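You operate a simulated robot arm through the tools that you are given. There is no shell and no other tool. Be economical: measure what you need, move in short steps, check, and stop when the job is done.

The job below is to be done with a simulated two-armed robot. You get a single attempt, and the scene is never put back.

Task
Screw the cap back on the green oil bottle. Take the port bung from the fitting bench and put it on the gasket there. Take the grease tub from the fitting bench and leave it on the orange table. Shut the bench drawer. Take the tub that says "grease" from the setting bench and put it on the green table. Put the coil tag marked "0.6 mm" from the green table on the bench before the lip and the coil tag marked "0.5 mm" on the far side of the board. Put two of the reference leaks from the green table on the bench before the lip. Any order will do. Set down upright: port bung, reference leak.

Only the result counts: the job must be done as asked and must still hold three seconds after the hand-in. Knocking over, shifting, dropping, spilling or breaking anything else fails it. Lids that push on must go on centred and level and be pressed home; caps that screw on are set level and turned clockwise until they are tight.

Robot
Two 7-joint arms with two-finger grippers on one trunk, on a base that drives. Base frame: it is fixed to the floor where the robot stands at the start and does not move with it; the origin is under the middle of the robot, x ahead of it, y to its left, z up; the surface under the hand at the start is at about z = 0.86. Lengths are in m, angles in degrees, forces in N, time in s.
The left shoulder is at the start at [0.05, 0.216, 1.269], the right one opposite. With the tool pointing down near the work surface each hand reaches from about 0.1 to 0.78 m from the robot's upright axis, wherever it stands, measured 20 degrees to its own side. Places, roughly: bench before the lip (42x20 cm) [1.76, 7.88, 0.9]; bench drawer [-2.9, 7.3, 0.8]; coil tag [3.75, 6.75, 1]; far side of the board (296x18 cm) [2.18, 5.2, 0.9]; gasket (8x8x1 cm) [-3.3, 6.3, 0.9]; grease tub [-3, 6.5, 1]; green oil bottle [0.5, -0.25, 1]; green table [3.8, 6.7, 0.9]; orange table [-3.2, 2.8, 0.9]; port bung [-3, 5.75, 1]; reference leak [3.5, 6.75, 1]; tub [4, 5.25, 1]. Payload 3.18 kg a hand.
Tool frame (each hand has its own): the origin (TCP) lies between the finger pads and is the grasp point; the fingertips stand 0.03 m ahead of it; z points along the fingers, y is the line along which they close. The gripper opens to 0.144 m. The gripper's body begins 0.103 m behind the TCP.
Orientation is told as [roll, pitch, yaw] about the base's x, y, z axes, in that order, counted from this pose: with the fingers straight down and closing along the base's y, the tool's x points along the base's -x, its y along +y and its z along -z.

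Tools
- The arms move only by the tool move_arm. It takes "left_series", "right_series" or both (then of equal length, played together; a hand with none holds still); each is one flat list of numbers, 7 for each row, row after row: the shift along the tool's x, y, z in units of 100 mm (1.0 is 100 mm), then the turn, a rotation vector about the tool's x, y, z in units of 60 degrees (1.0 is 60 degrees), then the opening, from 0 (shut) to 1 (fully open). In form: [dx, dy, dz, rx, ry, rz, fingers, dx, dy, dz, rx, ry, rz, fingers, ...]. A call has 1 to 12 rows; each row is the pose to reach, as a shift and turn from the pose commanded when the call began, along the tool's axes at that moment. A call with a number of a shift or a turn outside -1 to 1 is refused whole. Each row takes 0.2 s and may step no farther than 0.05 m and 8.6 degrees from the row before; otherwise, or with a gripper value out of range, the whole call is refused. Where a pose cannot be reached the arm comes as near as it can. A force on the tool above 40 N (or 10 N above the force at the start of the call, whichever is more), or a blocked arm, ends the call early, and 0.2 s more pass. Each finger halts on what it meets, pressing with about 28 N; the grip force reading is that of the motor and also rises with nothing between the fingers. The clock runs only during rows and for 0.2 s after the last one: add rows that repeat a pose to give the fingers time. The reply holds the time, the measured pose of the TCP, the force on the tool along the base axes, the opening and the grip force, in the units named above and with some noise, with the torque about the TCP (base axes, N m) and any sound that the robot's microphone picked up.
- Cameras (640 x 400 px; columns grow to the right, rows downward): "scene" is now at [0.1133, -0.0403, 1.4462]; the picture's right is [-0.49, -0.87, 0.00], its down [-0.60, 0.34, -0.72] and it looks along [0.63, -0.35, -0.69] (base axes); focal length 263 px, centre (320, 200). "left" rides on the left gripper at [0.076, -0.016, -0.143] in its tool frame; the picture's right is [0.21, 0.98, 0.00], its down [-0.84, 0.18, -0.51] and it looks along [-0.50, 0.11, 0.86] (tool axes); focal length 218 px, centre (320, 200). "right" rides on the right gripper at [0.076, 0.016, -0.143] in its tool frame; the picture's right is [-0.21, 0.98, 0.00], its down [-0.84, -0.18, -0.51] and it looks along [-0.50, -0.11, 0.86] (tool axes); focal length 218 px, centre (320, 200).
- grab_frame(camera): a new picture of that camera. The clock stands still meanwhile.
- move_column(by): slides the trunk up (or, below 0, down) by that many m; the arms and the scene camera ride with it, the base frame stays. It gives what a move gives, with no picture.
- roll_base(legs): drives the robot by 1 to 6 legs, each [ahead, left, turn to the left] in m, m and degrees, along the robot's own axes; the way and the turn of a leg run together, so that a leg with both is an arc; at most 1.5 m and 180 degrees a leg. The arms and the cameras ride along, it lands a little off, and it stops where it bumps. It gives what a move gives.
- turn_head(pan, tilt): turns the head with the scene camera to pan (to the left, within 80 degrees either way) and tilt (down, from -29 to 69), counted from straight ahead of the robot. It gives what a move gives.
- pixel_to_xyz(camera, pixels): for up to 12 pixels [column, row] of the newest picture of that camera ("zoom" is the newest enlarged one), the place [x, y, z] in the base frame of the surface seen there, good to about 0.003 m. The clock stands still meanwhile.
- close_up(camera, box): a new picture of the part [left, top, right, bottom] of that camera's present view, enlarged. The clock stands still meanwhile.
- job_done(): hands the job in; it is judged then, once.

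Go step by step. Measure first, check grasps and placings, and put right what went wrong. The budget is 322 turns and 196 pictures, counting those below and the enlarged ones. Unless the task says otherwise, let go and move clear before handing in, and close with one line.

The tools are called as name(argument=value, ...) on one line, values as JSON. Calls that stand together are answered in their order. move_arm: Moves the arms, as the interface text tells. Its arguments: {"type":"object","properties":{"left_series":{"type":"array","items":{"type":"number"}},"right_series":{"type":"array","items":{"type":"number"}}},"required":[]} The other tools are called the same way: move_column (by) slides the trunk up or down; roll_base (legs) drives the base; turn_head (pan, tilt) turns the head that bears the scene camera; grab_frame (camera) takes a picture; pixel_to_xyz (camera, pixels) gives the place of the surface under pixels of a picture; close_up (camera, box) takes an enlarged picture of a part of a camera's view; job_done () hands the job in.

At the start:

```text
clock: 0.0
left_tcp_pos: [0.4941, -0.0075, 1.1569]
left_tool_rot: [0.0, 0.0, 0.0]
left_ft_force: [0.4, 0.5, 0.0]
left_moment: [0.01, 0.0, -0.04]
left_finger_gap: 0.1439
left_grasp_force: 0.0
right_tcp_pos: [0.4103, -0.3965, 1.1878]
right_tool_rot: [0.0, 0.1, 0.0]
right_ft_force: [-0.5, 0.2, -0.2]
right_moment: [-0.01, 0.02, 0.0]
right_finger_gap: 0.144
right_grasp_force: 0.1
trunk travel left (down, up): [-0.348, 0.021]
robot x, y, heading: [-0.0042, 0.0004, -0.1]
head pan, tilt: [-29.2, 43.8]
```

scene: 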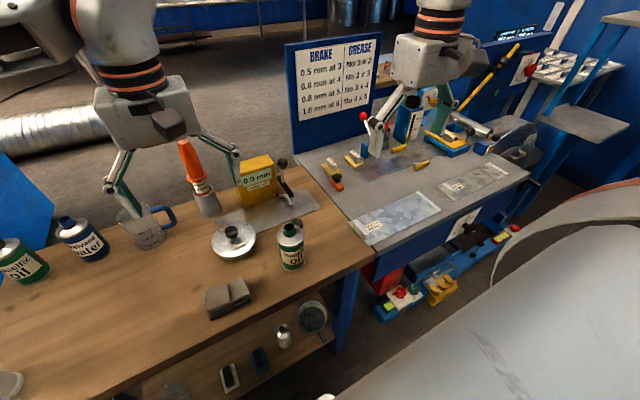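
right: 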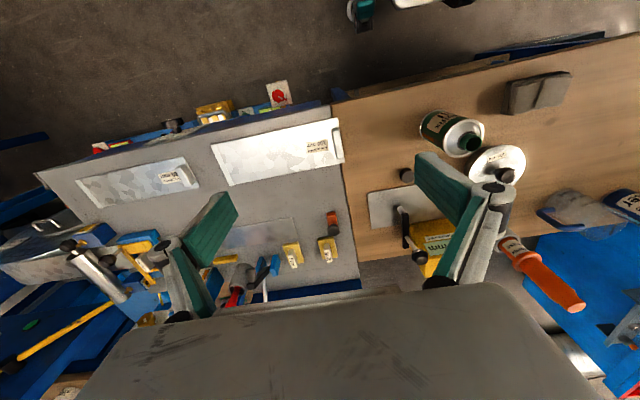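
left: 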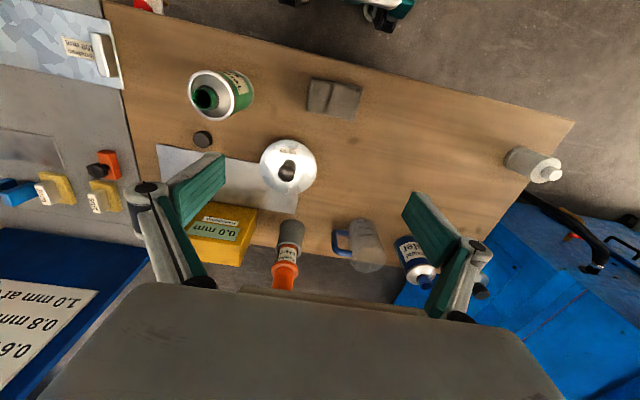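

The scene shows a green "oil" bottle at about (290,245), and the left camera shows a small dark disc near (203,139) that may be its cap. I'll enlarge both areas and measure them.

close_up(camera="scene", box=[200, 140, 360, 300])

close_up(camera="left", box=[150, 50, 340, 220])

pixel_to_xyz(camera="left", pixels=[[203, 138], [207, 97], [203, 146], [236, 95], [288, 170], [160, 100], [280, 100], [333, 97]])

```text
2.50 times, centred on (280, 220) of scene
```

zoom: 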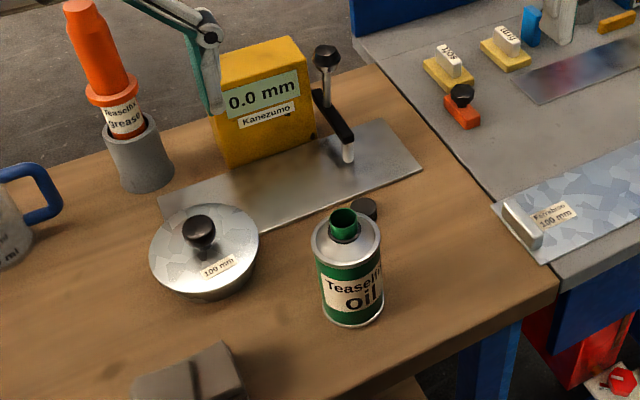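

```text
2.35 times, centred on (245, 135) of left
```

zoom: 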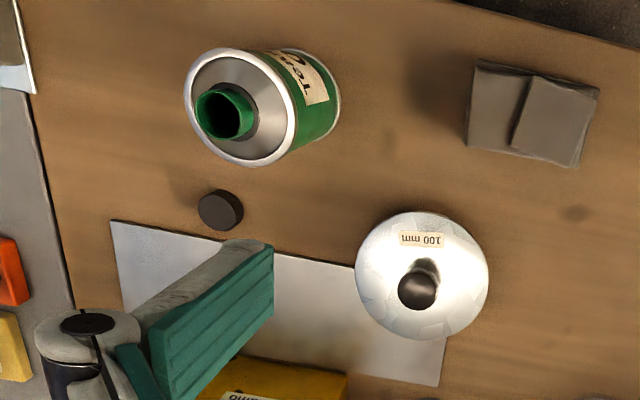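

```text
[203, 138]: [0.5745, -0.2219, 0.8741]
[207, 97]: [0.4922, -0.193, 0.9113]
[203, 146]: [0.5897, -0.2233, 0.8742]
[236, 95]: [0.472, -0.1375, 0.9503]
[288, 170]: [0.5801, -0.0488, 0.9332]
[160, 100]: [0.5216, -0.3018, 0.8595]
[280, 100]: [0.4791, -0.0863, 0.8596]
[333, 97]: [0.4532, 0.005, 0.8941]
```

The dark disc (zoom 220,210) is the cap lying beside the bottle, and the neck is open. I'll measure the rim and cap more finely.

pixel_to_xyz(camera="zoom", pixels=[[197, 112], [225, 92], [250, 112], [228, 137], [218, 212], [201, 210], [236, 212], [218, 194], [216, 228], [190, 85], [240, 163], [292, 115]])

close_up(camera="scene", box=[260, 170, 320, 280])

```text
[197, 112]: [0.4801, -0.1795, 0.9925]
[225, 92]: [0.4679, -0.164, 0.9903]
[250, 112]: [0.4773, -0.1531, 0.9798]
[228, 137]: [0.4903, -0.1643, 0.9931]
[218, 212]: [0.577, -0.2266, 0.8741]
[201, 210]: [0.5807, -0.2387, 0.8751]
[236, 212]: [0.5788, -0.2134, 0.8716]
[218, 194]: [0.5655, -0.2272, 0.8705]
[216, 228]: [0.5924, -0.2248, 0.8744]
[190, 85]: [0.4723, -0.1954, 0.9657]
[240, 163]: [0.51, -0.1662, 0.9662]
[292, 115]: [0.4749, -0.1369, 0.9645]
```

```text
3.64 times, centred on (290, 225) of scene
```

zoom: 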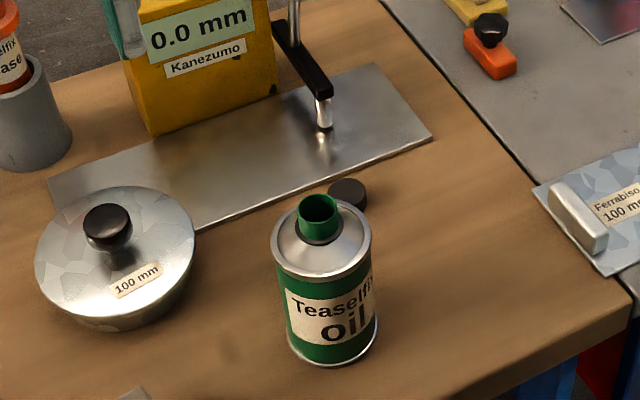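

Neck centre is about (0.479,-0.166) with its rim at 0.993, and the cap is at about (0.578,-0.226) with its top at 0.874. I'll check the stand's arm and knob near the cap, and the plate edge.

pixel_to_xyz(camera="zoom", pixels=[[347, 186], [365, 196], [323, 115], [325, 80], [430, 138], [300, 15], [107, 215], [320, 170], [215, 225], [318, 198], [345, 265], [300, 345]])

pixel_to_xyz(camera="scene", pixels=[[283, 162], [288, 185], [281, 190], [255, 160]])

```text
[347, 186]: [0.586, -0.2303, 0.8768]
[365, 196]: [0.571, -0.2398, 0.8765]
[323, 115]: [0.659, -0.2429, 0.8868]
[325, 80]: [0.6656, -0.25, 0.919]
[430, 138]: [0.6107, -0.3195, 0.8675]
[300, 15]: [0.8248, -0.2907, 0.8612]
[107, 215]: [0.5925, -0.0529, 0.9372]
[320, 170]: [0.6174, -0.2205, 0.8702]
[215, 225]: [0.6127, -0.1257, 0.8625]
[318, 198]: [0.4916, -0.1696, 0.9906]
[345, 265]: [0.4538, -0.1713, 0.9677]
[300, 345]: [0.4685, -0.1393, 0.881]
```

```text
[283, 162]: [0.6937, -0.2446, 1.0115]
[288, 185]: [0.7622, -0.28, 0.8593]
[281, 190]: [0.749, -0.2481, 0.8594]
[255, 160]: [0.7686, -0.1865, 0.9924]
```

The cap's surroundings are clear at yaw 0. I'll bring the right hand over the cap and move the left hand aside.

move_arm(right_series=[-0.28, 0.28, 0.1, 0, 0, 0, 0.5, -0.56, 0.56, 0.2, 0, 0, 0, 0.4, -0.84, 0.84, 0.3, 0, 0, 0, 0.4, -0.84, 0.84, 0.3, 0, 0, 0, 0.4], left_series=[0, 0.4, 0, 0, 0, 0, 1, 0, 0.8, 0, 0, 0, 0, 1, 0, 1, 0, 0, 0, 0, 1, 0, 1, 0, 0, 0, 0, 1])

move_arm(right_series=[-0.28, 0.28, 0.2, 0, 0, 0, 0.4, -0.56, 0.56, 0.4, 0, 0, 0, 0.4, -0.84, 0.84, 0.6, 0, 0, 0, 0.4, -0.84, 0.84, 0.9, 0, 0, 0, 0.4, -0.84, 0.84, 0.9, 0, 0, 0, 0.4], left_series=[0, 0.4, 0, 0, 0, 0, 1, 0, 0.8, 0, 0, 0, 0, 1, 0, 1, 0, 0, 0, 0, 1, 0, 1, 0, 0, 0, 0, 1, 0, 1, 0, 0, 0, 0, 1])

grab_frame(camera="right")

```text
clock: 1.0
left_tcp_pos: [0.4936, 0.0918, 1.1568]
left_tool_rot: [0.0, 0.0, -0.1]
left_ft_force: [-0.8, -0.4, -0.4]
left_moment: [0.05, -0.05, 0.02]
left_finger_gap: 0.144
left_grasp_force: 0.1
right_tcp_pos: [0.4946, -0.3138, 1.1564]
right_tool_rot: [0.0, -0.1, -0.1]
right_ft_force: [-0.2, -0.2, -0.3]
right_moment: [0.03, -0.04, -0.02]
right_finger_gap: 0.0578
right_grasp_force: 0.1
trunk travel left (down, up): [-0.348, 0.021]
robot x, y, heading: [-0.0024, 0.0064, 0.2]
head pan, tilt: [-29.2, 43.8]
```

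```text
clock: 2.2
left_tcp_pos: [0.4956, 0.1939, 1.1571]
left_tool_rot: [-0.1, 0.0, 0.1]
left_ft_force: [-0.3, 0.0, -0.2]
left_moment: [-0.03, 0.06, -0.05]
left_finger_gap: 0.1438
left_grasp_force: 0.2
right_tcp_pos: [0.5793, -0.2283, 1.068]
right_tool_rot: [0.0, 0.0, -0.1]
right_ft_force: [-0.2, 0.2, -0.4]
right_moment: [-0.01, 0.01, 0.02]
right_finger_gap: 0.0576
right_grasp_force: 0.0
trunk travel left (down, up): [-0.348, 0.021]
robot x, y, heading: [-0.0005, 0.0002, -0.1]
head pan, tilt: [-29.2, 43.8]
```

```text
189 pictures are left
```

right: 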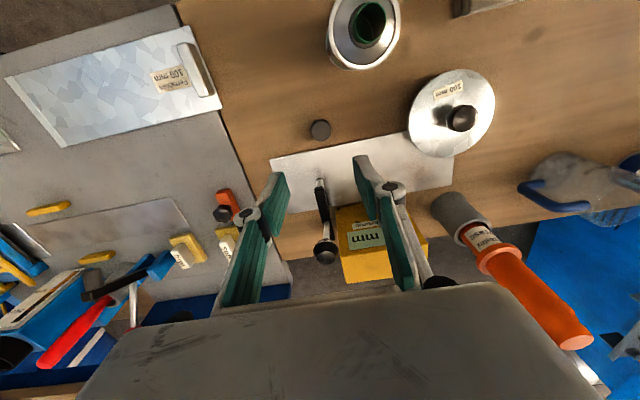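

The cap at (320,130) sits centred between the fingers. I'll re-measure the cap and neck from this closer view.

close_up(camera="right", box=[280, 0, 440, 150])

pixel_to_xyz(camera="right", pixels=[[320, 129], [313, 129], [328, 129], [320, 121], [320, 137], [355, 22], [384, 22], [370, 6], [370, 40], [335, 40], [375, 65]])

```text
2.67 times, centred on (360, 75) of right
```

zoom: 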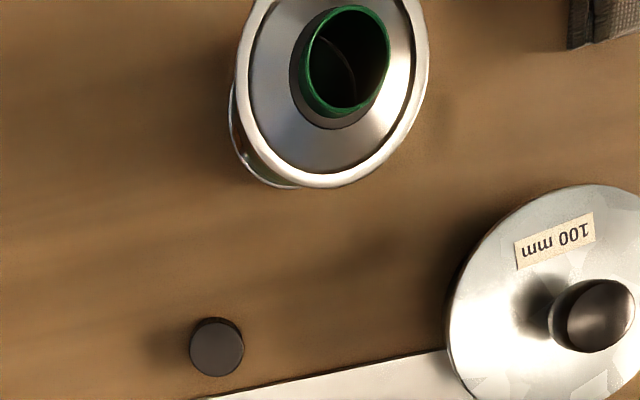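

```text
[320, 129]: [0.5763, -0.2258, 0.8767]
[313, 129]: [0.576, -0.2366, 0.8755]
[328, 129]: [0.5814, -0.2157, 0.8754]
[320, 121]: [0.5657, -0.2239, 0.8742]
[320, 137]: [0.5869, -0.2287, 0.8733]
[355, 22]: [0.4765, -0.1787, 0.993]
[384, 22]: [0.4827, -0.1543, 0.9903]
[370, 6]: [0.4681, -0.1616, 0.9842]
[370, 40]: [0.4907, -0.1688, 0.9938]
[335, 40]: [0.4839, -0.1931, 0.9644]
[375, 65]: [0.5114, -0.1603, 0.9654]
```

I'll refine the rim using the enlarged picture while descending on the cap. The descent is from 1.068 to 0.894, in two moves.

pixel_to_xyz(camera="zoom", pixels=[[304, 62], [388, 45], [350, 8], [334, 114], [377, 90], [312, 32], [217, 345], [192, 345], [240, 345], [217, 322], [217, 368], [310, 180]])

move_arm(right_series=[0, 0, 0.4, 0, 0, 0, 0.4, 0, 0.01, 0.8, 0, 0, 0, 0.4, 0, 0.01, 1, 0, 0, 0, 0.4, 0, 0.01, 1, 0, 0, 0, 0.4])

grab_frame(camera="right")

```text
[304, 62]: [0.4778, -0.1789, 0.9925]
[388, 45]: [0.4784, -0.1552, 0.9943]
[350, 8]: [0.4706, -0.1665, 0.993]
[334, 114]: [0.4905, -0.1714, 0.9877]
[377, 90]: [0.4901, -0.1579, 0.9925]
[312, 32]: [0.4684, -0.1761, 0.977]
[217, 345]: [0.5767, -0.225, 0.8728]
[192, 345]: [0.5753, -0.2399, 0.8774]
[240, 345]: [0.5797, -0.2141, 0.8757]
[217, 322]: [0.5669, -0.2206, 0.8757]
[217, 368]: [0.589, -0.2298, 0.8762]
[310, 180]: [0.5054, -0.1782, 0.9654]
```

```text
clock: 3.2
left_tcp_pos: [0.4951, 0.193, 1.1561]
left_tool_rot: [0.0, -0.1, -0.1]
left_ft_force: [0.0, 0.2, 0.3]
left_moment: [-0.03, 0.01, -0.01]
left_finger_gap: 0.1441
left_grasp_force: 0.1
right_tcp_pos: [0.5589, -0.2477, 0.9807]
right_tool_rot: [0.2, -0.1, 0.0]
right_ft_force: [0.6, 0.5, -0.1]
right_moment: [0.01, -0.01, -0.01]
right_finger_gap: 0.0576
right_grasp_force: 0.1
right hand out of reach, approached as far as the arm can: row 1, 2, 3, 4
trunk travel left (down, up): [-0.348, 0.021]
robot x, y, heading: [0.0035, -0.0015, 0.0]
head pan, tilt: [-29.2, 43.8]
```

```text
187 pictures are left
```

right: 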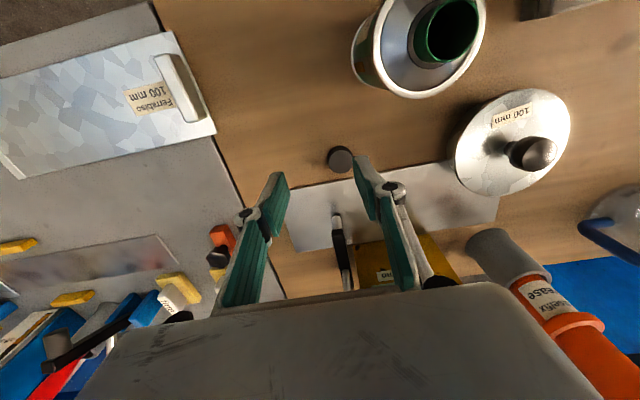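

The right hand was held off by reach. I'll lift it back up, lower the trunk and come again.

move_arm(right_series=[0, 0, -0.4, 0, 0, 0, 0.4, 0, 0, -0.8, 0, 0, 0, 0.4, 0, 0, -1, 0, 0, 0, 0.4], left_series=[0, 0, -0.3, 0, 0, 0, 1, 0, 0, -0.6, 0, 0, 0, 1, 0, 0, -0.9, 0, 0, 0, 1])

move_column(by=-0.13)

```text
clock: 4.0
left_tcp_pos: [0.4944, 0.1916, 1.2484]
left_tool_rot: [0.0, -0.1, 0.1]
left_ft_force: [0.0, -0.5, -0.1]
left_moment: [0.04, 0.01, 0.0]
left_finger_gap: 0.1439
left_grasp_force: 0.0
right_tcp_pos: [0.5594, -0.2469, 1.0817]
right_tool_rot: [-0.1, 0.0, -0.1]
right_ft_force: [0.4, -1.0, 0.0]
right_moment: [0.02, -0.02, 0.02]
right_finger_gap: 0.0575
right_grasp_force: 0.1
trunk travel left (down, up): [-0.348, 0.021]
robot x, y, heading: [0.0006, 0.0022, -0.1]
head pan, tilt: [-29.2, 43.8]
```

```text
clock: 5.6
left_tcp_pos: [0.4941, 0.1918, 1.117]
left_tool_rot: [0.0, -0.2, 0.1]
left_ft_force: [-0.3, -0.1, 0.4]
left_moment: [0.01, -0.04, -0.01]
left_finger_gap: 0.1441
left_grasp_force: 0.0
right_tcp_pos: [0.5602, -0.2482, 0.9527]
right_tool_rot: [0.0, -0.1, 0.0]
right_ft_force: [0.5, 0.0, 0.5]
right_moment: [0.02, -0.05, -0.02]
right_finger_gap: 0.0577
right_grasp_force: 0.1
trunk travel left (down, up): [-0.218, 0.151]
robot x, y, heading: [0.002, 0.003, 0.4]
head pan, tilt: [-29.2, 43.8]
```

Now at z 0.953 with reach available. I'll shift by (+0.018,+0.021), descend to 0.8945 and check.

move_arm(right_series=[-0.18, 0.21, 0, 0, 0, 0, 0.38, -0.18, 0.21, 0.3, 0, 0, 0, 0.38, -0.18, 0.21, 0.4, 0, 0, 0, 0.38, -0.18, 0.21, 0.4, 0, 0, 0, 0.38])

grab_frame(camera="right")

```text
clock: 6.6
left_tcp_pos: [0.4951, 0.1916, 1.1165]
left_tool_rot: [0.0, 0.0, 0.0]
left_ft_force: [-0.2, -0.1, -0.8]
left_moment: [0.01, 0.04, -0.01]
left_finger_gap: 0.1441
left_grasp_force: 0.1
right_tcp_pos: [0.5786, -0.2273, 0.9104]
right_tool_rot: [0.1, -0.1, -0.1]
right_ft_force: [-0.5, -0.5, -0.6]
right_moment: [-0.01, 0.0, -0.01]
right_finger_gap: 0.0548
right_grasp_force: 0.0
trunk travel left (down, up): [-0.218, 0.151]
robot x, y, heading: [-0.0, 0.0004, 0.1]
head pan, tilt: [-29.2, 43.8]
```

```text
186 pictures are left
```

right: 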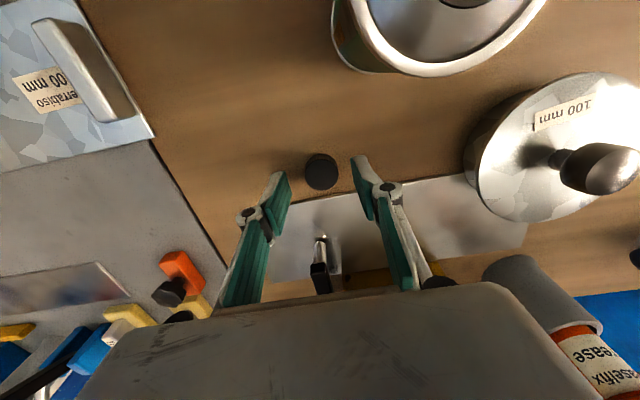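

The cap at (321,171) is between the fingertips. I'll go down 16 mm and close.

move_arm(right_series=[0, 0, 0.16, 0, 0, 0, 0.38, 0, 0, 0.16, 0, 0, 0, 0.2, 0, 0, 0.16, 0, 0, 0, 0.1, 0, 0, 0.16, 0, 0, 0, 0.1, 0, 0, 0.16, 0, 0, 0, 0.1])

move_arm(right_series=[0, 0, -0.3, 0, 0, 0, 0.1, 0, 0, -0.7, 0, 0, 0, 0.1, 0, 0, -1, 0, 0, 0, 0.1, 0, 0, -1, 0, 0, 0, 0.1])

grab_frame(camera="right")

```text
clock: 7.8
left_tcp_pos: [0.4953, 0.1915, 1.1165]
left_tool_rot: [0.0, -0.1, 0.0]
left_ft_force: [-0.2, 0.1, 0.3]
left_moment: [0.04, -0.03, 0.02]
left_finger_gap: 0.1441
left_grasp_force: 0.2
right_tcp_pos: [0.577, -0.2274, 0.895]
right_tool_rot: [0.0, -0.1, -0.1]
right_ft_force: [0.2, 0.5, -1.1]
right_moment: [-0.02, 0.0, 0.02]
right_finger_gap: 0.0285
right_grasp_force: 28.2
trunk travel left (down, up): [-0.218, 0.151]
robot x, y, heading: [0.0006, -0.0025, -0.1]
head pan, tilt: [-29.2, 43.8]
```

```text
clock: 8.8
left_tcp_pos: [0.4938, 0.1919, 1.1174]
left_tool_rot: [0.0, 0.0, 0.0]
left_ft_force: [-0.3, 0.2, -0.1]
left_moment: [0.0, -0.02, -0.01]
left_finger_gap: 0.144
left_grasp_force: 0.1
right_tcp_pos: [0.5775, -0.2268, 0.9952]
right_tool_rot: [0.1, 0.0, 0.0]
right_ft_force: [-0.3, 0.9, 0.1]
right_moment: [-0.02, 0.02, -0.06]
right_finger_gap: 0.0286
right_grasp_force: 27.7
trunk travel left (down, up): [-0.218, 0.151]
robot x, y, heading: [-0.003, 0.0019, -0.2]
head pan, tilt: [-29.2, 43.8]
```

```text
185 pictures are left
```

right: 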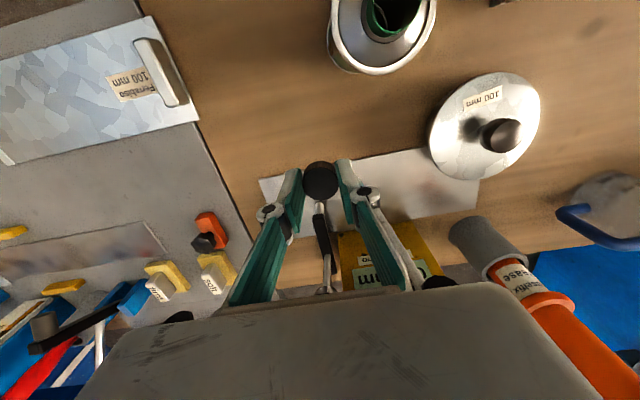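

The cap is held with a 28.6 mm gap, and its bottom is about 35 mm below the TCP. I'll lift, go over the neck, and pre-turn counterclockwise by about 60°.

move_arm(right_series=[0, 0, -0.4, 0, 0, 0, 0.1, 0, 0, -0.75, 0, 0, -0.14, 0.1, 0.3, 0.2, -0.75, 0, 0, -0.28, 0.1, 0.65, 0.4, -0.75, 0, 0, -0.42, 0.1, 0.975, 0.61, -0.75, 0, 0, -0.56, 0.1, 0.975, 0.61, -0.75, 0, 0, -0.7, 0.1, 0.975, 0.61, -0.75, 0, 0, -0.84, 0.1, 0.975, 0.61, -0.75, 0, 0, -0.98, 0.1, 0.975, 0.61, -0.75, 0, 0, -0.98, 0.1])

grab_frame(camera="right")

close_up(camera="scene", box=[220, 140, 380, 300])

```text
clock: 10.8
left_tcp_pos: [0.4955, 0.1922, 1.1169]
left_tool_rot: [-0.1, 0.1, 0.0]
left_ft_force: [1.5, 0.3, 0.6]
left_moment: [0.02, -0.01, 0.0]
left_finger_gap: 0.1438
left_grasp_force: 0.0
right_tcp_pos: [0.4258, -0.1204, 1.0363]
right_tool_rot: [-2.4, -4.7, 48.2]
right_ft_force: [0.0, -1.1, -0.3]
right_moment: [-0.01, 0.0, 0.0]
right_finger_gap: 0.0285
right_grasp_force: 28.0
right hand out of reach, approached as far as the arm can: row 3, 4, 5, 6, 7, 8, 9
trunk travel left (down, up): [-0.218, 0.151]
robot x, y, heading: [-0.0003, -0.0038, -0.2]
head pan, tilt: [-29.2, 43.8]
```

```text
184 pictures are left
```

right: 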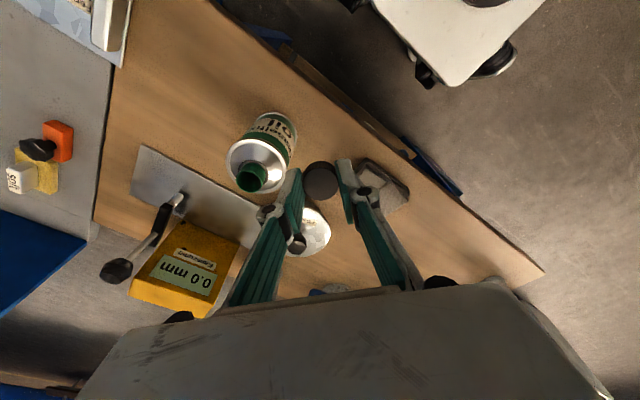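

```text
2.50 times, centred on (300, 220) of scene
```

zoom: 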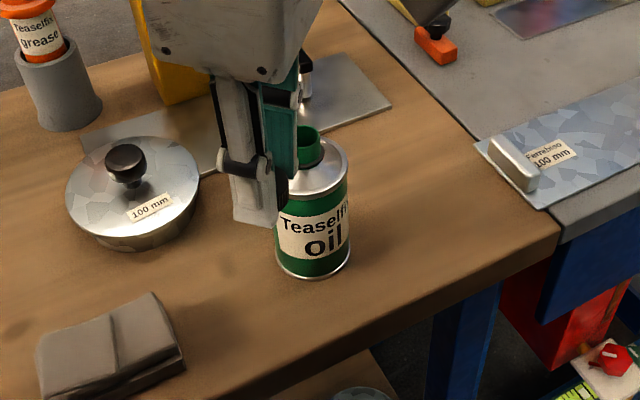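

At that yaw the arm can't reach, and the reply shows a tilted pose short of the bottle. I'll lift, turn back to level and yaw 0, then go over.

move_arm(right_series=[0, 0, -0.35, 0, 0, 0, 0.1, 0, 0, -0.35, -0.001, 0.018, 0.134, 0.1, 0, 0, -0.35, -0.002, 0.036, 0.268, 0.1, 0, 0, -0.35, -0.003, 0.054, 0.402, 0.1, 0, 0, -0.35, -0.004, 0.072, 0.536, 0.1, 0, 0, -0.35, -0.005, 0.09, 0.67, 0.1, 0, 0, -0.35, -0.005, 0.09, 0.803, 0.1, 0, 0, -0.35, -0.005, 0.09, 0.803, 0.1])

```text
clock: 12.6
left_tcp_pos: [0.4944, 0.1909, 1.1175]
left_tool_rot: [0.0, 0.0, -0.1]
left_ft_force: [0.6, 0.4, 0.6]
left_moment: [0.03, -0.01, 0.01]
left_finger_gap: 0.1438
left_grasp_force: 0.0
right_tcp_pos: [0.4326, -0.1355, 1.0761]
right_tool_rot: [0.1, 0.0, -0.4]
right_ft_force: [0.5, 0.7, 0.6]
right_moment: [-0.01, -0.04, -0.01]
right_finger_gap: 0.0287
right_grasp_force: 27.9
right hand out of reach, approached as far as the arm can: row 1, 3, 4, 5, 6, 7, 8
trunk travel left (down, up): [-0.218, 0.151]
robot x, y, heading: [-0.0008, -0.0029, -0.2]
head pan, tilt: [-29.2, 43.8]
```

Level again at (0.433,-0.136,1.076), but still tight because the shoulder is low. I'll raise the trunk, then move over the neck.

move_column(by=0.1)

move_arm(right_series=[-0.2, -0.15, 0.2, 0, 0, 0, 0.1, -0.46, -0.305, 0.5, 0, 0, 0, 0.1, -0.46, -0.305, 0.9, 0, 0, 0, 0.1, -0.46, -0.305, 0.9, 0, 0, 0, 0.1])

grab_frame(camera="right")

```text
clock: 13.9
left_tcp_pos: [0.4943, 0.1917, 1.2161]
left_tool_rot: [0.0, 0.1, 0.0]
left_ft_force: [0.2, 0.3, -0.3]
left_moment: [0.04, 0.05, -0.01]
left_finger_gap: 0.144
left_grasp_force: 0.2
right_tcp_pos: [0.4189, -0.1366, 1.2127]
right_tool_rot: [0.3, -5.1, -0.6]
right_ft_force: [0.5, -0.6, 1.1]
right_moment: [-0.01, -0.02, -0.01]
right_finger_gap: 0.0285
right_grasp_force: 27.9
trunk travel left (down, up): [-0.318, 0.051]
robot x, y, heading: [-0.0016, 0.0012, 0.1]
head pan, tilt: [-29.2, 43.8]
```

```text
clock: 14.9
left_tcp_pos: [0.4944, 0.1921, 1.2175]
left_tool_rot: [0.0, 0.1, 0.0]
left_ft_force: [0.6, -0.4, -0.6]
left_moment: [-0.01, 0.03, 0.02]
left_finger_gap: 0.1441
left_grasp_force: 0.1
right_tcp_pos: [0.4704, -0.1673, 1.1285]
right_tool_rot: [0.3, -5.3, -0.6]
right_ft_force: [-0.1, -0.1, 0.2]
right_moment: [0.0, -0.04, 0.02]
right_finger_gap: 0.0288
right_grasp_force: 27.7
trunk travel left (down, up): [-0.318, 0.051]
robot x, y, heading: [-0.0009, -0.0016, -0.1]
head pan, tilt: [-29.2, 43.8]
```

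```text
182 pictures are left
```

right: 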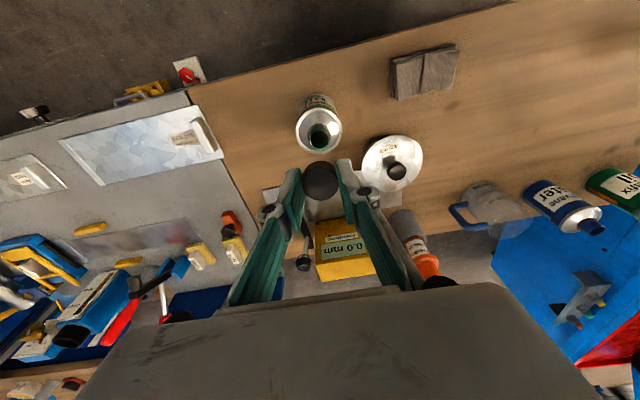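

The hand now has a -5.2° pitch. I'll level it and move to above the neck at z≈1.078.

move_arm(right_series=[0, 0, 0, 0, 0.087, -0.01, 0.1, -0.04, 0.013, 0.25, 0, 0.087, -0.01, 0.1, -0.04, 0.013, 0.506, 0, 0.087, -0.01, 0.1, -0.04, 0.013, 0.506, 0, 0.087, -0.01, 0.1])

move_arm(right_series=[0, 0, 0, 0, 0, -0.14, 0.1, 0, 0, 0, 0, 0, -0.28, 0.1, 0, 0, 0, 0, 0, -0.42, 0.1, 0, 0, 0, 0, 0, -0.5, 0.1, 0, 0, 0, 0, 0, -0.5, 0.1])

```text
clock: 15.9
left_tcp_pos: [0.4944, 0.1919, 1.2174]
left_tool_rot: [0.0, 0.0, 0.0]
left_ft_force: [-0.2, 0.1, 0.4]
left_moment: [0.0, -0.02, 0.01]
left_finger_gap: 0.1441
left_grasp_force: 0.0
right_tcp_pos: [0.4796, -0.1645, 1.0775]
right_tool_rot: [0.4, -0.1, 0.0]
right_ft_force: [-0.4, 0.9, 1.1]
right_moment: [-0.02, -0.01, 0.0]
right_finger_gap: 0.0286
right_grasp_force: 27.9
trunk travel left (down, up): [-0.318, 0.051]
robot x, y, heading: [0.0035, -0.0039, 0.1]
head pan, tilt: [-29.2, 43.8]
```

```text
clock: 17.1
left_tcp_pos: [0.4952, 0.1922, 1.2175]
left_tool_rot: [0.0, -0.1, 0.0]
left_ft_force: [0.0, -0.1, -0.1]
left_moment: [-0.02, -0.01, -0.01]
left_finger_gap: 0.1441
left_grasp_force: 0.0
right_tcp_pos: [0.4812, -0.1654, 1.0785]
right_tool_rot: [0.3, -0.2, 30.1]
right_ft_force: [0.7, 0.0, -0.4]
right_moment: [-0.02, 0.01, 0.01]
right_finger_gap: 0.0285
right_grasp_force: 27.7
trunk travel left (down, up): [-0.318, 0.051]
robot x, y, heading: [-0.0001, -0.0048, 0.2]
head pan, tilt: [-29.2, 43.8]
```

Level at yaw 30 over the neck. I'll check alignment.

grab_frame(camera="right")

grab_frame(camera="left")

close_up(camera="scene", box=[240, 150, 340, 250])

```text
181 pictures are left
```

right: 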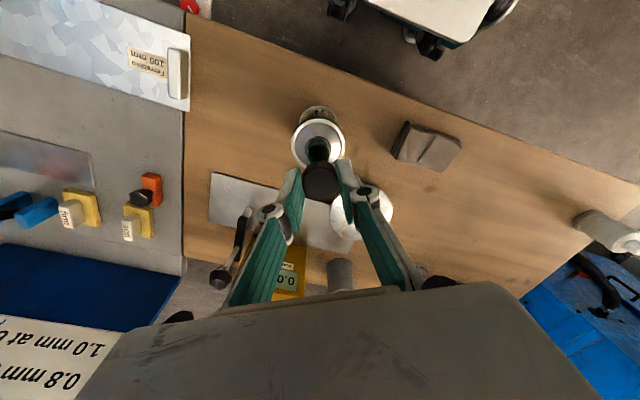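

```text
180 pictures are left
```

left: 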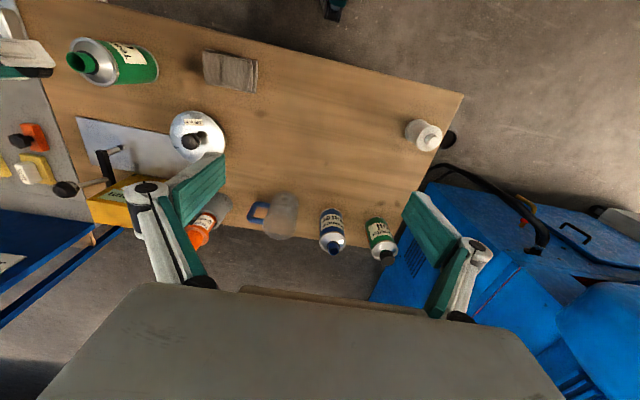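

```text
4.00 times, centred on (290, 200) of scene
```

zoom: 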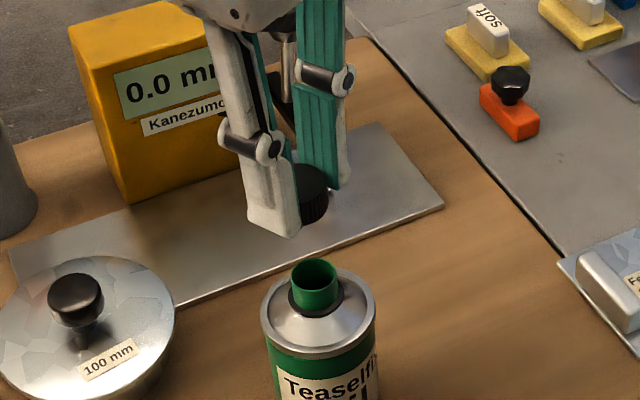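

I'll measure the rim and the held cap in the zoom.

pixel_to_xyz(camera="zoom", pixels=[[294, 272], [337, 272], [315, 259], [315, 283], [315, 205], [303, 200], [324, 200], [310, 220]])

pixel_to_xyz(camera="right", pixels=[[320, 180], [310, 180], [330, 180], [320, 170], [320, 192], [318, 150]])

```text
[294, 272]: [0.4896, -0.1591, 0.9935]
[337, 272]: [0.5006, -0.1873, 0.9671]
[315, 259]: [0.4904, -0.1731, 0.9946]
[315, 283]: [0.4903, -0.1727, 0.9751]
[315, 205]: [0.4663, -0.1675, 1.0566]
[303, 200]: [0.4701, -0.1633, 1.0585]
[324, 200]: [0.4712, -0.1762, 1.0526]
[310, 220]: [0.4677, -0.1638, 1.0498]
```

```text
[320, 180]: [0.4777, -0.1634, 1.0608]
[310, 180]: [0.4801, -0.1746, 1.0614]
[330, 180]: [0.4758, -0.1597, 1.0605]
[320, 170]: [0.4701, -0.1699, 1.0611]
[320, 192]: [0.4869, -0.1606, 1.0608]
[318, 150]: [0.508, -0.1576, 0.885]
```

The cap centre (~0.479,-0.166) matches the neck centre. I'll descend toward contact, which I expect at TCP z≈1.028.

move_arm(right_series=[0, -0.01, 0.2, 0, 0, 0, 0.1, 0, -0.01, 0.4, 0, 0, 0, 0.1, 0, -0.01, 0.45, 0, 0, 0, 0.1, 0, -0.01, 0.48, 0, 0, 0, 0.1, 0, -0.01, 0.5, 0, 0, 0, 0.1, 0, -0.01, 0.52, 0, 0, 0, 0.1])

close_up(camera="scene", box=[250, 180, 330, 260])

```text
clock: 18.5
left_tcp_pos: [0.4945, 0.1914, 1.2161]
left_tool_rot: [0.0, 0.0, 0.0]
left_ft_force: [0.4, -0.4, 0.0]
left_moment: [0.0, 0.02, 0.02]
left_finger_gap: 0.1441
left_grasp_force: 0.0
right_tcp_pos: [0.4805, -0.1664, 1.0271]
right_tool_rot: [0.3, -0.4, 30.2]
right_ft_force: [0.5, -1.1, 5.1]
right_moment: [-0.07, -0.03, 0.02]
right_finger_gap: 0.0287
right_grasp_force: 27.9
trunk travel left (down, up): [-0.318, 0.051]
robot x, y, heading: [-0.0017, -0.0008, -0.1]
head pan, tilt: [-29.2, 43.8]
```

```text
5.00 times, centred on (290, 220) of scene
```

zoom: 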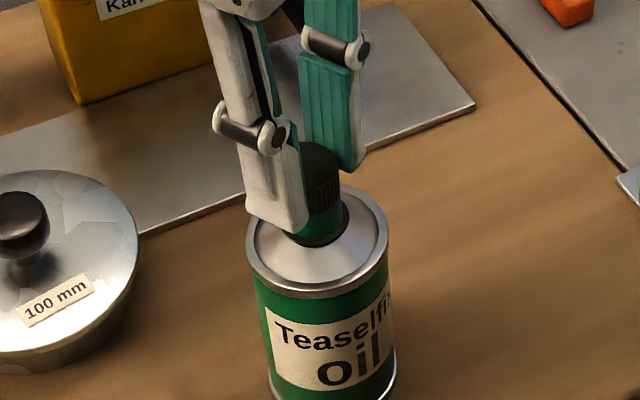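

The cap is seated on the neck with about 5 N. I'll turn clockwise (positive tool z) with slight downward feed.

move_arm(right_series=[0, 0, 0.01, 0, 0, 0.14, 0.1, 0, 0, 0.01, 0, 0, 0.28, 0.1, 0, 0, 0.01, 0, 0, 0.42, 0.1, 0, 0, 0.02, 0, 0, 0.56, 0.1, 0, 0, 0.02, 0, 0, 0.7, 0.1, 0, 0, 0.02, 0, 0, 0.84, 0.1, 0, 0, 0.02, 0, 0, 0.98, 0.1])

move_arm(right_series=[0, 0, 0, 0, 0, 0.14, 0.1, 0, 0, 0.01, 0, 0, 0.28, 0.1, 0, 0, 0.01, 0, 0, 0.42, 0.1, 0, 0, 0.02, 0, 0, 0.56, 0.1, 0, 0, 0.02, 0, 0, 0.7, 0.1, 0, 0, 0.02, 0, 0, 0.84, 0.1, 0, 0, 0.02, 0, 0, 0.98, 0.1])

```text
clock: 20.1
left_tcp_pos: [0.4934, 0.1929, 1.2174]
left_tool_rot: [-0.1, 0.0, 0.1]
left_ft_force: [-0.3, 0.0, -1.2]
left_moment: [0.0, -0.01, -0.01]
left_finger_gap: 0.144
left_grasp_force: 0.1
right_tcp_pos: [0.4784, -0.1655, 1.0242]
right_tool_rot: [0.3, 0.1, -28.9]
right_ft_force: [-2.6, 1.5, 25.7]
right_moment: [0.18, 0.29, 0.01]
right_finger_gap: 0.0284
right_grasp_force: 28.0
trunk travel left (down, up): [-0.318, 0.051]
robot x, y, heading: [0.0033, 0.0005, -0.2]
head pan, tilt: [-29.2, 43.8]
```

```text
clock: 21.7
left_tcp_pos: [0.4941, 0.193, 1.2165]
left_tool_rot: [-0.2, -0.1, 0.1]
left_ft_force: [-0.6, 0.2, 0.2]
left_moment: [0.0, 0.01, 0.03]
left_finger_gap: 0.1439
left_grasp_force: 0.1
right_tcp_pos: [0.4783, -0.1663, 1.0229]
right_tool_rot: [0.1, 0.3, -87.6]
right_ft_force: [-2.9, 1.1, 21.2]
right_moment: [0.16, 0.19, 0.02]
right_finger_gap: 0.0287
right_grasp_force: 27.3
trunk travel left (down, up): [-0.318, 0.051]
robot x, y, heading: [0.0025, -0.004, 0.0]
head pan, tilt: [-29.2, 43.8]
```

It's threading on: force steady near 21 N, no torque yet. I'll keep turning.

move_arm(right_series=[0, 0, 0, 0, 0, 0.14, 0.1, 0, 0, 0, 0, 0, 0.28, 0.1, 0, 0, 0.01, 0, 0, 0.42, 0.1, 0, 0, 0.01, 0, 0, 0.56, 0.1, 0, 0, 0.01, 0, 0, 0.7, 0.1, 0, 0, 0.02, 0, 0, 0.84, 0.1, 0, 0, 0.02, 0, 0, 0.98, 0.1])

grab_frame(camera="right")

```text
clock: 23.3
left_tcp_pos: [0.4936, 0.1918, 1.2186]
left_tool_rot: [-0.1, -0.1, 0.0]
left_ft_force: [0.0, 0.3, -0.6]
left_moment: [0.03, 0.03, 0.0]
left_finger_gap: 0.1439
left_grasp_force: 0.0
right_tcp_pos: [0.4793, -0.1645, 1.0223]
right_tool_rot: [-0.1, 0.5, -146.4]
right_ft_force: [-0.6, 1.2, 35.0]
right_moment: [0.41, -0.07, 0.2]
right_finger_gap: 0.0285
right_grasp_force: 27.6
trunk travel left (down, up): [-0.318, 0.051]
robot x, y, heading: [0.0003, 0.0022, 0.3]
head pan, tilt: [-29.2, 43.8]
```

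```text
177 pictures are left
```

right: 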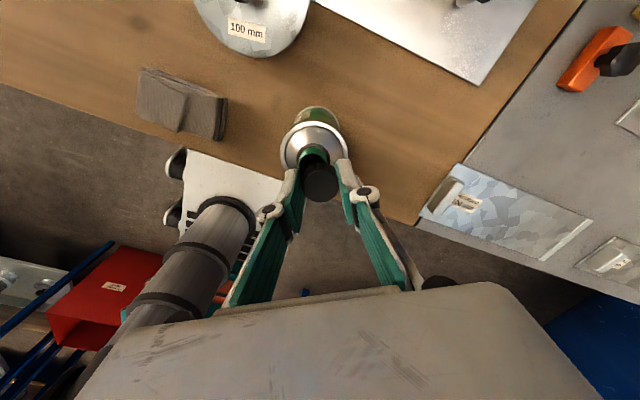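

The torque is starting to rise (0.2 Nm) with 35 N down. I'll continue turning with no feed to see if it's tight.

move_arm(right_series=[0, 0, -0.01, 0, 0, 0.1, 0.1, 0, 0, -0.01, 0, 0, 0.2, 0.1, 0, 0, -0.01, 0, 0, 0.3, 0.1, 0, 0, -0.01, 0, 0, 0.4, 0.1])

```text
clock: 24.3
left_tcp_pos: [0.4934, 0.1915, 1.216]
left_tool_rot: [-0.2, 0.0, 0.0]
left_ft_force: [0.0, 0.3, 0.1]
left_moment: [0.02, -0.01, -0.02]
left_finger_gap: 0.144
left_grasp_force: 0.1
right_tcp_pos: [0.4792, -0.1655, 1.022]
right_tool_rot: [-0.4, 0.2, -170.5]
right_ft_force: [0.0, 1.5, 30.4]
right_moment: [0.37, -0.2, 0.21]
right_finger_gap: 0.0284
right_grasp_force: 28.4
trunk travel left (down, up): [-0.318, 0.051]
robot x, y, heading: [0.0001, -0.0028, -0.0]
head pan, tilt: [-29.2, 43.8]
```

Torque holds at about 0.2 Nm. I'll open, unwind 120° in place, regrip and turn again to check the tightness.

move_arm(right_series=[0, 0, 0, 0, 0, 0, 0.3, 0, 0, -0.02, 0, 0, 0, 0.3, 0, 0, -0.02, 0, 0, -0.14, 0.3, 0, 0, -0.02, 0, 0, -0.28, 0.3, 0, 0, -0.02, 0, 0, -0.42, 0.3, 0, 0, -0.02, 0, 0, -0.56, 0.3, 0, 0, -0.02, 0, 0, -0.7, 0.3, 0, 0, -0.02, 0, 0, -0.84, 0.3, 0, 0, -0.02, 0, 0, -0.98, 0.3])

move_arm(right_series=[0, 0, 0, 0, 0, -0.14, 0.3, 0, 0, 0, 0, 0, -0.28, 0.3, 0, 0, 0, 0, 0, -0.42, 0.3, 0, 0, 0, 0, 0, -0.56, 0.3, 0, 0, 0, 0, 0, -0.7, 0.3, 0, 0, 0, 0, 0, -0.84, 0.3, 0, 0, 0, 0, 0, -0.98, 0.3])

close_up(camera="scene", box=[250, 180, 330, 260])

grab_frame(camera="right")

```text
clock: 26.3
left_tcp_pos: [0.4951, 0.1912, 1.2173]
left_tool_rot: [0.0, 0.1, 0.0]
left_ft_force: [-0.6, 0.7, 0.3]
left_moment: [0.0, 0.01, 0.01]
left_finger_gap: 0.1439
left_grasp_force: 0.1
right_tcp_pos: [0.4805, -0.1658, 1.0234]
right_tool_rot: [-0.1, 0.2, -111.5]
right_ft_force: [0.5, -0.3, 0.1]
right_moment: [0.06, 0.02, 0.01]
right_finger_gap: 0.0434
right_grasp_force: 0.0
trunk travel left (down, up): [-0.318, 0.051]
robot x, y, heading: [-0.0001, 0.0056, 0.1]
head pan, tilt: [-29.2, 43.8]
```

```text
clock: 27.9
left_tcp_pos: [0.4948, 0.1917, 1.2177]
left_tool_rot: [0.1, 0.0, 0.0]
left_ft_force: [0.9, -0.3, -1.2]
left_moment: [0.01, -0.01, 0.01]
left_finger_gap: 0.1437
left_grasp_force: 0.0
right_tcp_pos: [0.4807, -0.1654, 1.0224]
right_tool_rot: [0.2, 0.3, -52.6]
right_ft_force: [-0.2, 0.0, -0.6]
right_moment: [0.01, -0.01, 0.01]
right_finger_gap: 0.0432
right_grasp_force: 0.1
trunk travel left (down, up): [-0.318, 0.051]
robot x, y, heading: [-0.0003, -0.002, -0.1]
head pan, tilt: [-29.2, 43.8]
```

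```text
5.00 times, centred on (290, 220) of scene
```

zoom: 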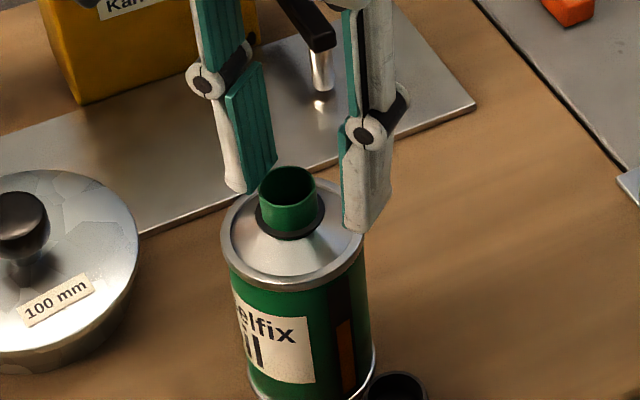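

```text
175 pictures are left
```

right: 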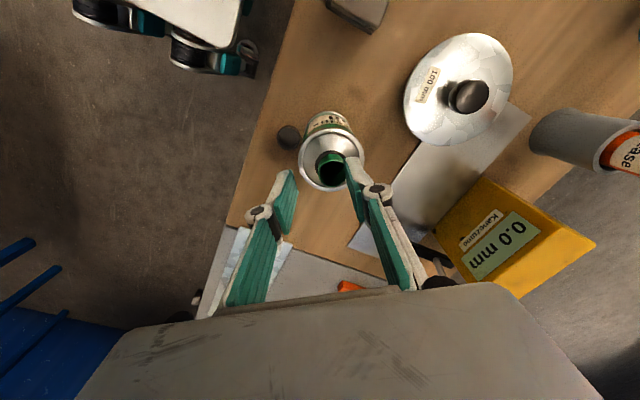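

The cap wasn't engaged. The bottle turned with it, and the cap has fallen to the table near zoom (398,390), so the bottle must be held by the left hand. I'll raise the right hand and look.

move_arm(right_series=[0, 0, -0.4, 0, 0, 0, 0.3, 0, 0, -0.7, 0, 0, -0.1, 0.3, 0, 0, -0.8, 0, 0, -0.24, 0.3, 0, 0, -0.8, 0, 0, -0.38, 0.3, 0, 0, -0.8, 0, 0, -0.52, 0.3, 0, 0, -0.8, 0, 0, -0.66, 0.3, 0, 0, -0.8, 0, 0, -0.8, 0.3, 0, 0, -0.8, 0, 0, -0.88, 0.3])

close_up(camera="scene", box=[250, 190, 350, 290])

grab_frame(camera="right")

```text
clock: 29.7
left_tcp_pos: [0.4956, 0.1917, 1.2166]
left_tool_rot: [0.0, 0.1, 0.0]
left_ft_force: [-0.9, 0.7, 0.2]
left_moment: [-0.03, 0.01, 0.01]
left_finger_gap: 0.1439
left_grasp_force: 0.1
right_tcp_pos: [0.4801, -0.1662, 1.1026]
right_tool_rot: [0.4, 0.1, 0.2]
right_ft_force: [0.4, 0.5, -0.7]
right_moment: [-0.04, 0.01, -0.01]
right_finger_gap: 0.0433
right_grasp_force: 0.1
trunk travel left (down, up): [-0.318, 0.051]
robot x, y, heading: [-0.0047, 0.0008, -0.0]
head pan, tilt: [-29.2, 43.8]
```

```text
4.00 times, centred on (300, 240) of scene
```

zoom: 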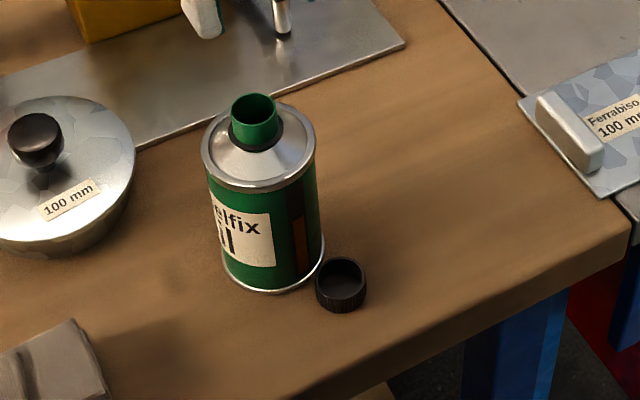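

```text
173 pictures are left
```

right: 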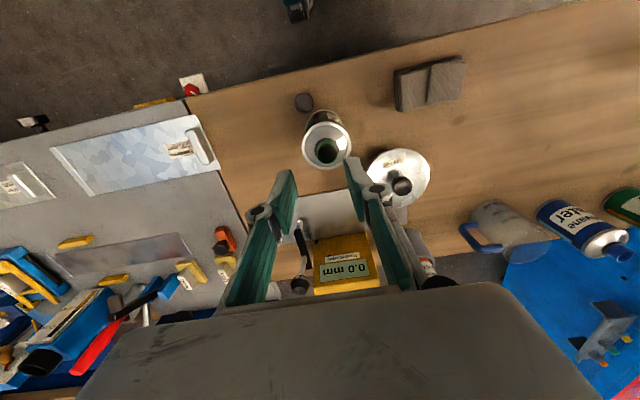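

The cap stands with its opening up beside the bottle, so it must be flipped. I plan a head-on handover: right picks it up, left takes it from the closed side. I'll measure the cap and bottle first.

pixel_to_xyz(camera="zoom", pixels=[[341, 263], [318, 272], [366, 272], [341, 295], [341, 310], [330, 260], [233, 120], [276, 118], [254, 95], [254, 145], [322, 230], [205, 160]])

close_up(camera="right", box=[270, 70, 370, 180])

```text
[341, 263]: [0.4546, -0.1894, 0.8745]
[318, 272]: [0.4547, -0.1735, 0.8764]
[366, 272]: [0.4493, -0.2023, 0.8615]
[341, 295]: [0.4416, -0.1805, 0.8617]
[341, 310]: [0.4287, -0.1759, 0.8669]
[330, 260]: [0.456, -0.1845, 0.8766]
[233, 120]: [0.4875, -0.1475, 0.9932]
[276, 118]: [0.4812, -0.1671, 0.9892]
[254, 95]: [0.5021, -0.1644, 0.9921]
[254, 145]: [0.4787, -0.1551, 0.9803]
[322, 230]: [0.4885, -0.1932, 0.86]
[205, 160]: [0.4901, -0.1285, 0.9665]
```

```text
3.64 times, centred on (320, 125) of right
```

zoom: 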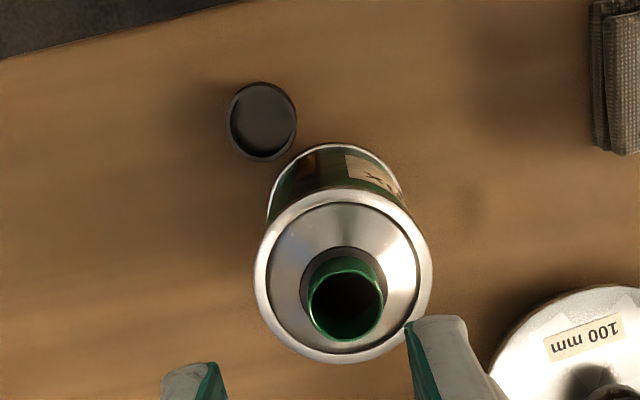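

pixel_to_xyz(camera="zoom", pixels=[[230, 120], [294, 118], [262, 84], [262, 158], [262, 120], [307, 298], [383, 298], [345, 257], [345, 338], [258, 280], [430, 270], [345, 360]])

```text
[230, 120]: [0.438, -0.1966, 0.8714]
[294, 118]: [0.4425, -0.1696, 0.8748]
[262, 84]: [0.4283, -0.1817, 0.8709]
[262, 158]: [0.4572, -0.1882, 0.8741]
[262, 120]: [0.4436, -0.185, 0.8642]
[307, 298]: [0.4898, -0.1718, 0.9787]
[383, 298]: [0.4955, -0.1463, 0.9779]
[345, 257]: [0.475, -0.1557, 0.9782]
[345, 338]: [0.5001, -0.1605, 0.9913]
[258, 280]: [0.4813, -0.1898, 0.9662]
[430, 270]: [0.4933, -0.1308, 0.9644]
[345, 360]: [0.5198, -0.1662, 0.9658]
```

Cap centre is about (0.443,-0.184); the bottle is now at about (0.489,-0.159). I'll position the right hand over the cap at yaw 27°, so its fingers clear the bottle.

move_arm(right_series=[0.2, -0.1, 0, 0, 0, -0.13, 0.3, 0.37, -0.18, 0, 0, 0, -0.26, 0.3, 0.37, -0.18, 0.2, 0, 0, -0.39, 0.3, 0.37, -0.18, 0.5, 0, 0, -0.45, 0.3, 0.37, -0.18, 0.8, 0, 0, -0.45, 0.3, 0.37, -0.18, 0.8, 0, 0, -0.45, 0.3])

grab_frame(camera="right")

```text
clock: 31.1
left_tcp_pos: [0.4957, 0.1914, 1.2185]
left_tool_rot: [0.0, 0.0, 0.0]
left_ft_force: [-0.3, 0.5, 0.0]
left_moment: [0.0, 0.01, 0.04]
left_finger_gap: 0.144
left_grasp_force: 0.1
right_tcp_pos: [0.4429, -0.1827, 1.0225]
right_tool_rot: [0.3, -0.2, 27.2]
right_ft_force: [-0.3, -0.2, -0.2]
right_moment: [-0.01, 0.0, 0.02]
right_finger_gap: 0.0433
right_grasp_force: 0.2
trunk travel left (down, up): [-0.318, 0.051]
robot x, y, heading: [0.0019, -0.0047, -0.1]
head pan, tilt: [-29.2, 43.8]
```

```text
171 pictures are left
```

right: 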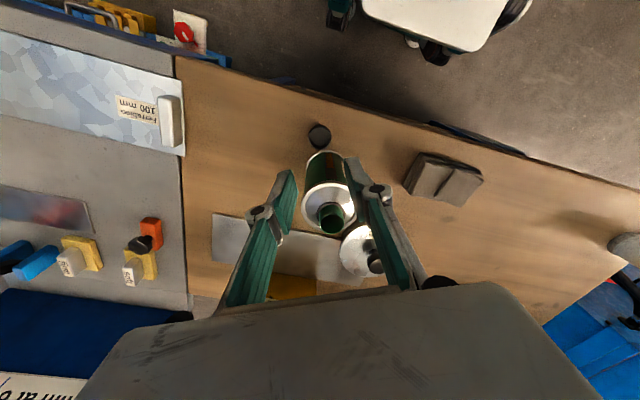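

The cap is at (319,136) in line with the hand. I'll verify its position before descending.

pixel_to_xyz(camera="right", pixels=[[309, 136], [330, 136], [319, 126], [319, 147], [319, 137]])

move_arm(right_series=[0, 0, 0.4, 0, 0, 0, 0.3, 0, 0, 0.8, 0, 0, 0, 0.3, 0, 0, 0.95, 0, 0, 0, 0.3, 0, 0, 0.95, 0, 0, 0, 0.3])

grab_frame(camera="right")

```text
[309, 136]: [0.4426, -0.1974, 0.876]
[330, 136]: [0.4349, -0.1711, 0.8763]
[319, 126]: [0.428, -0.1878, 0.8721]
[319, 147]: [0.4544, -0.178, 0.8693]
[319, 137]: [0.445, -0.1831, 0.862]
```

```text
clock: 32.1
left_tcp_pos: [0.4956, 0.1912, 1.2162]
left_tool_rot: [0.1, -0.1, 0.0]
left_ft_force: [0.2, 0.8, 0.2]
left_moment: [0.01, -0.01, 0.03]
left_finger_gap: 0.144
left_grasp_force: 0.1
right_tcp_pos: [0.4417, -0.1871, 0.9286]
right_tool_rot: [0.3, -0.3, 27.2]
right_ft_force: [0.2, -0.9, -0.4]
right_moment: [0.0, 0.0, 0.01]
right_finger_gap: 0.0432
right_grasp_force: 0.2
right hand out of reach, approached as far as the arm can: row 3, 4
trunk travel left (down, up): [-0.318, 0.051]
robot x, y, heading: [0.0014, 0.003, 0.2]
head pan, tilt: [-29.2, 43.8]
```

```text
170 pictures are left
```

right: 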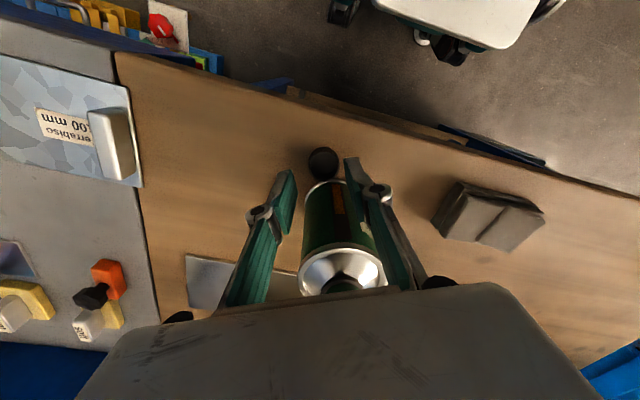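

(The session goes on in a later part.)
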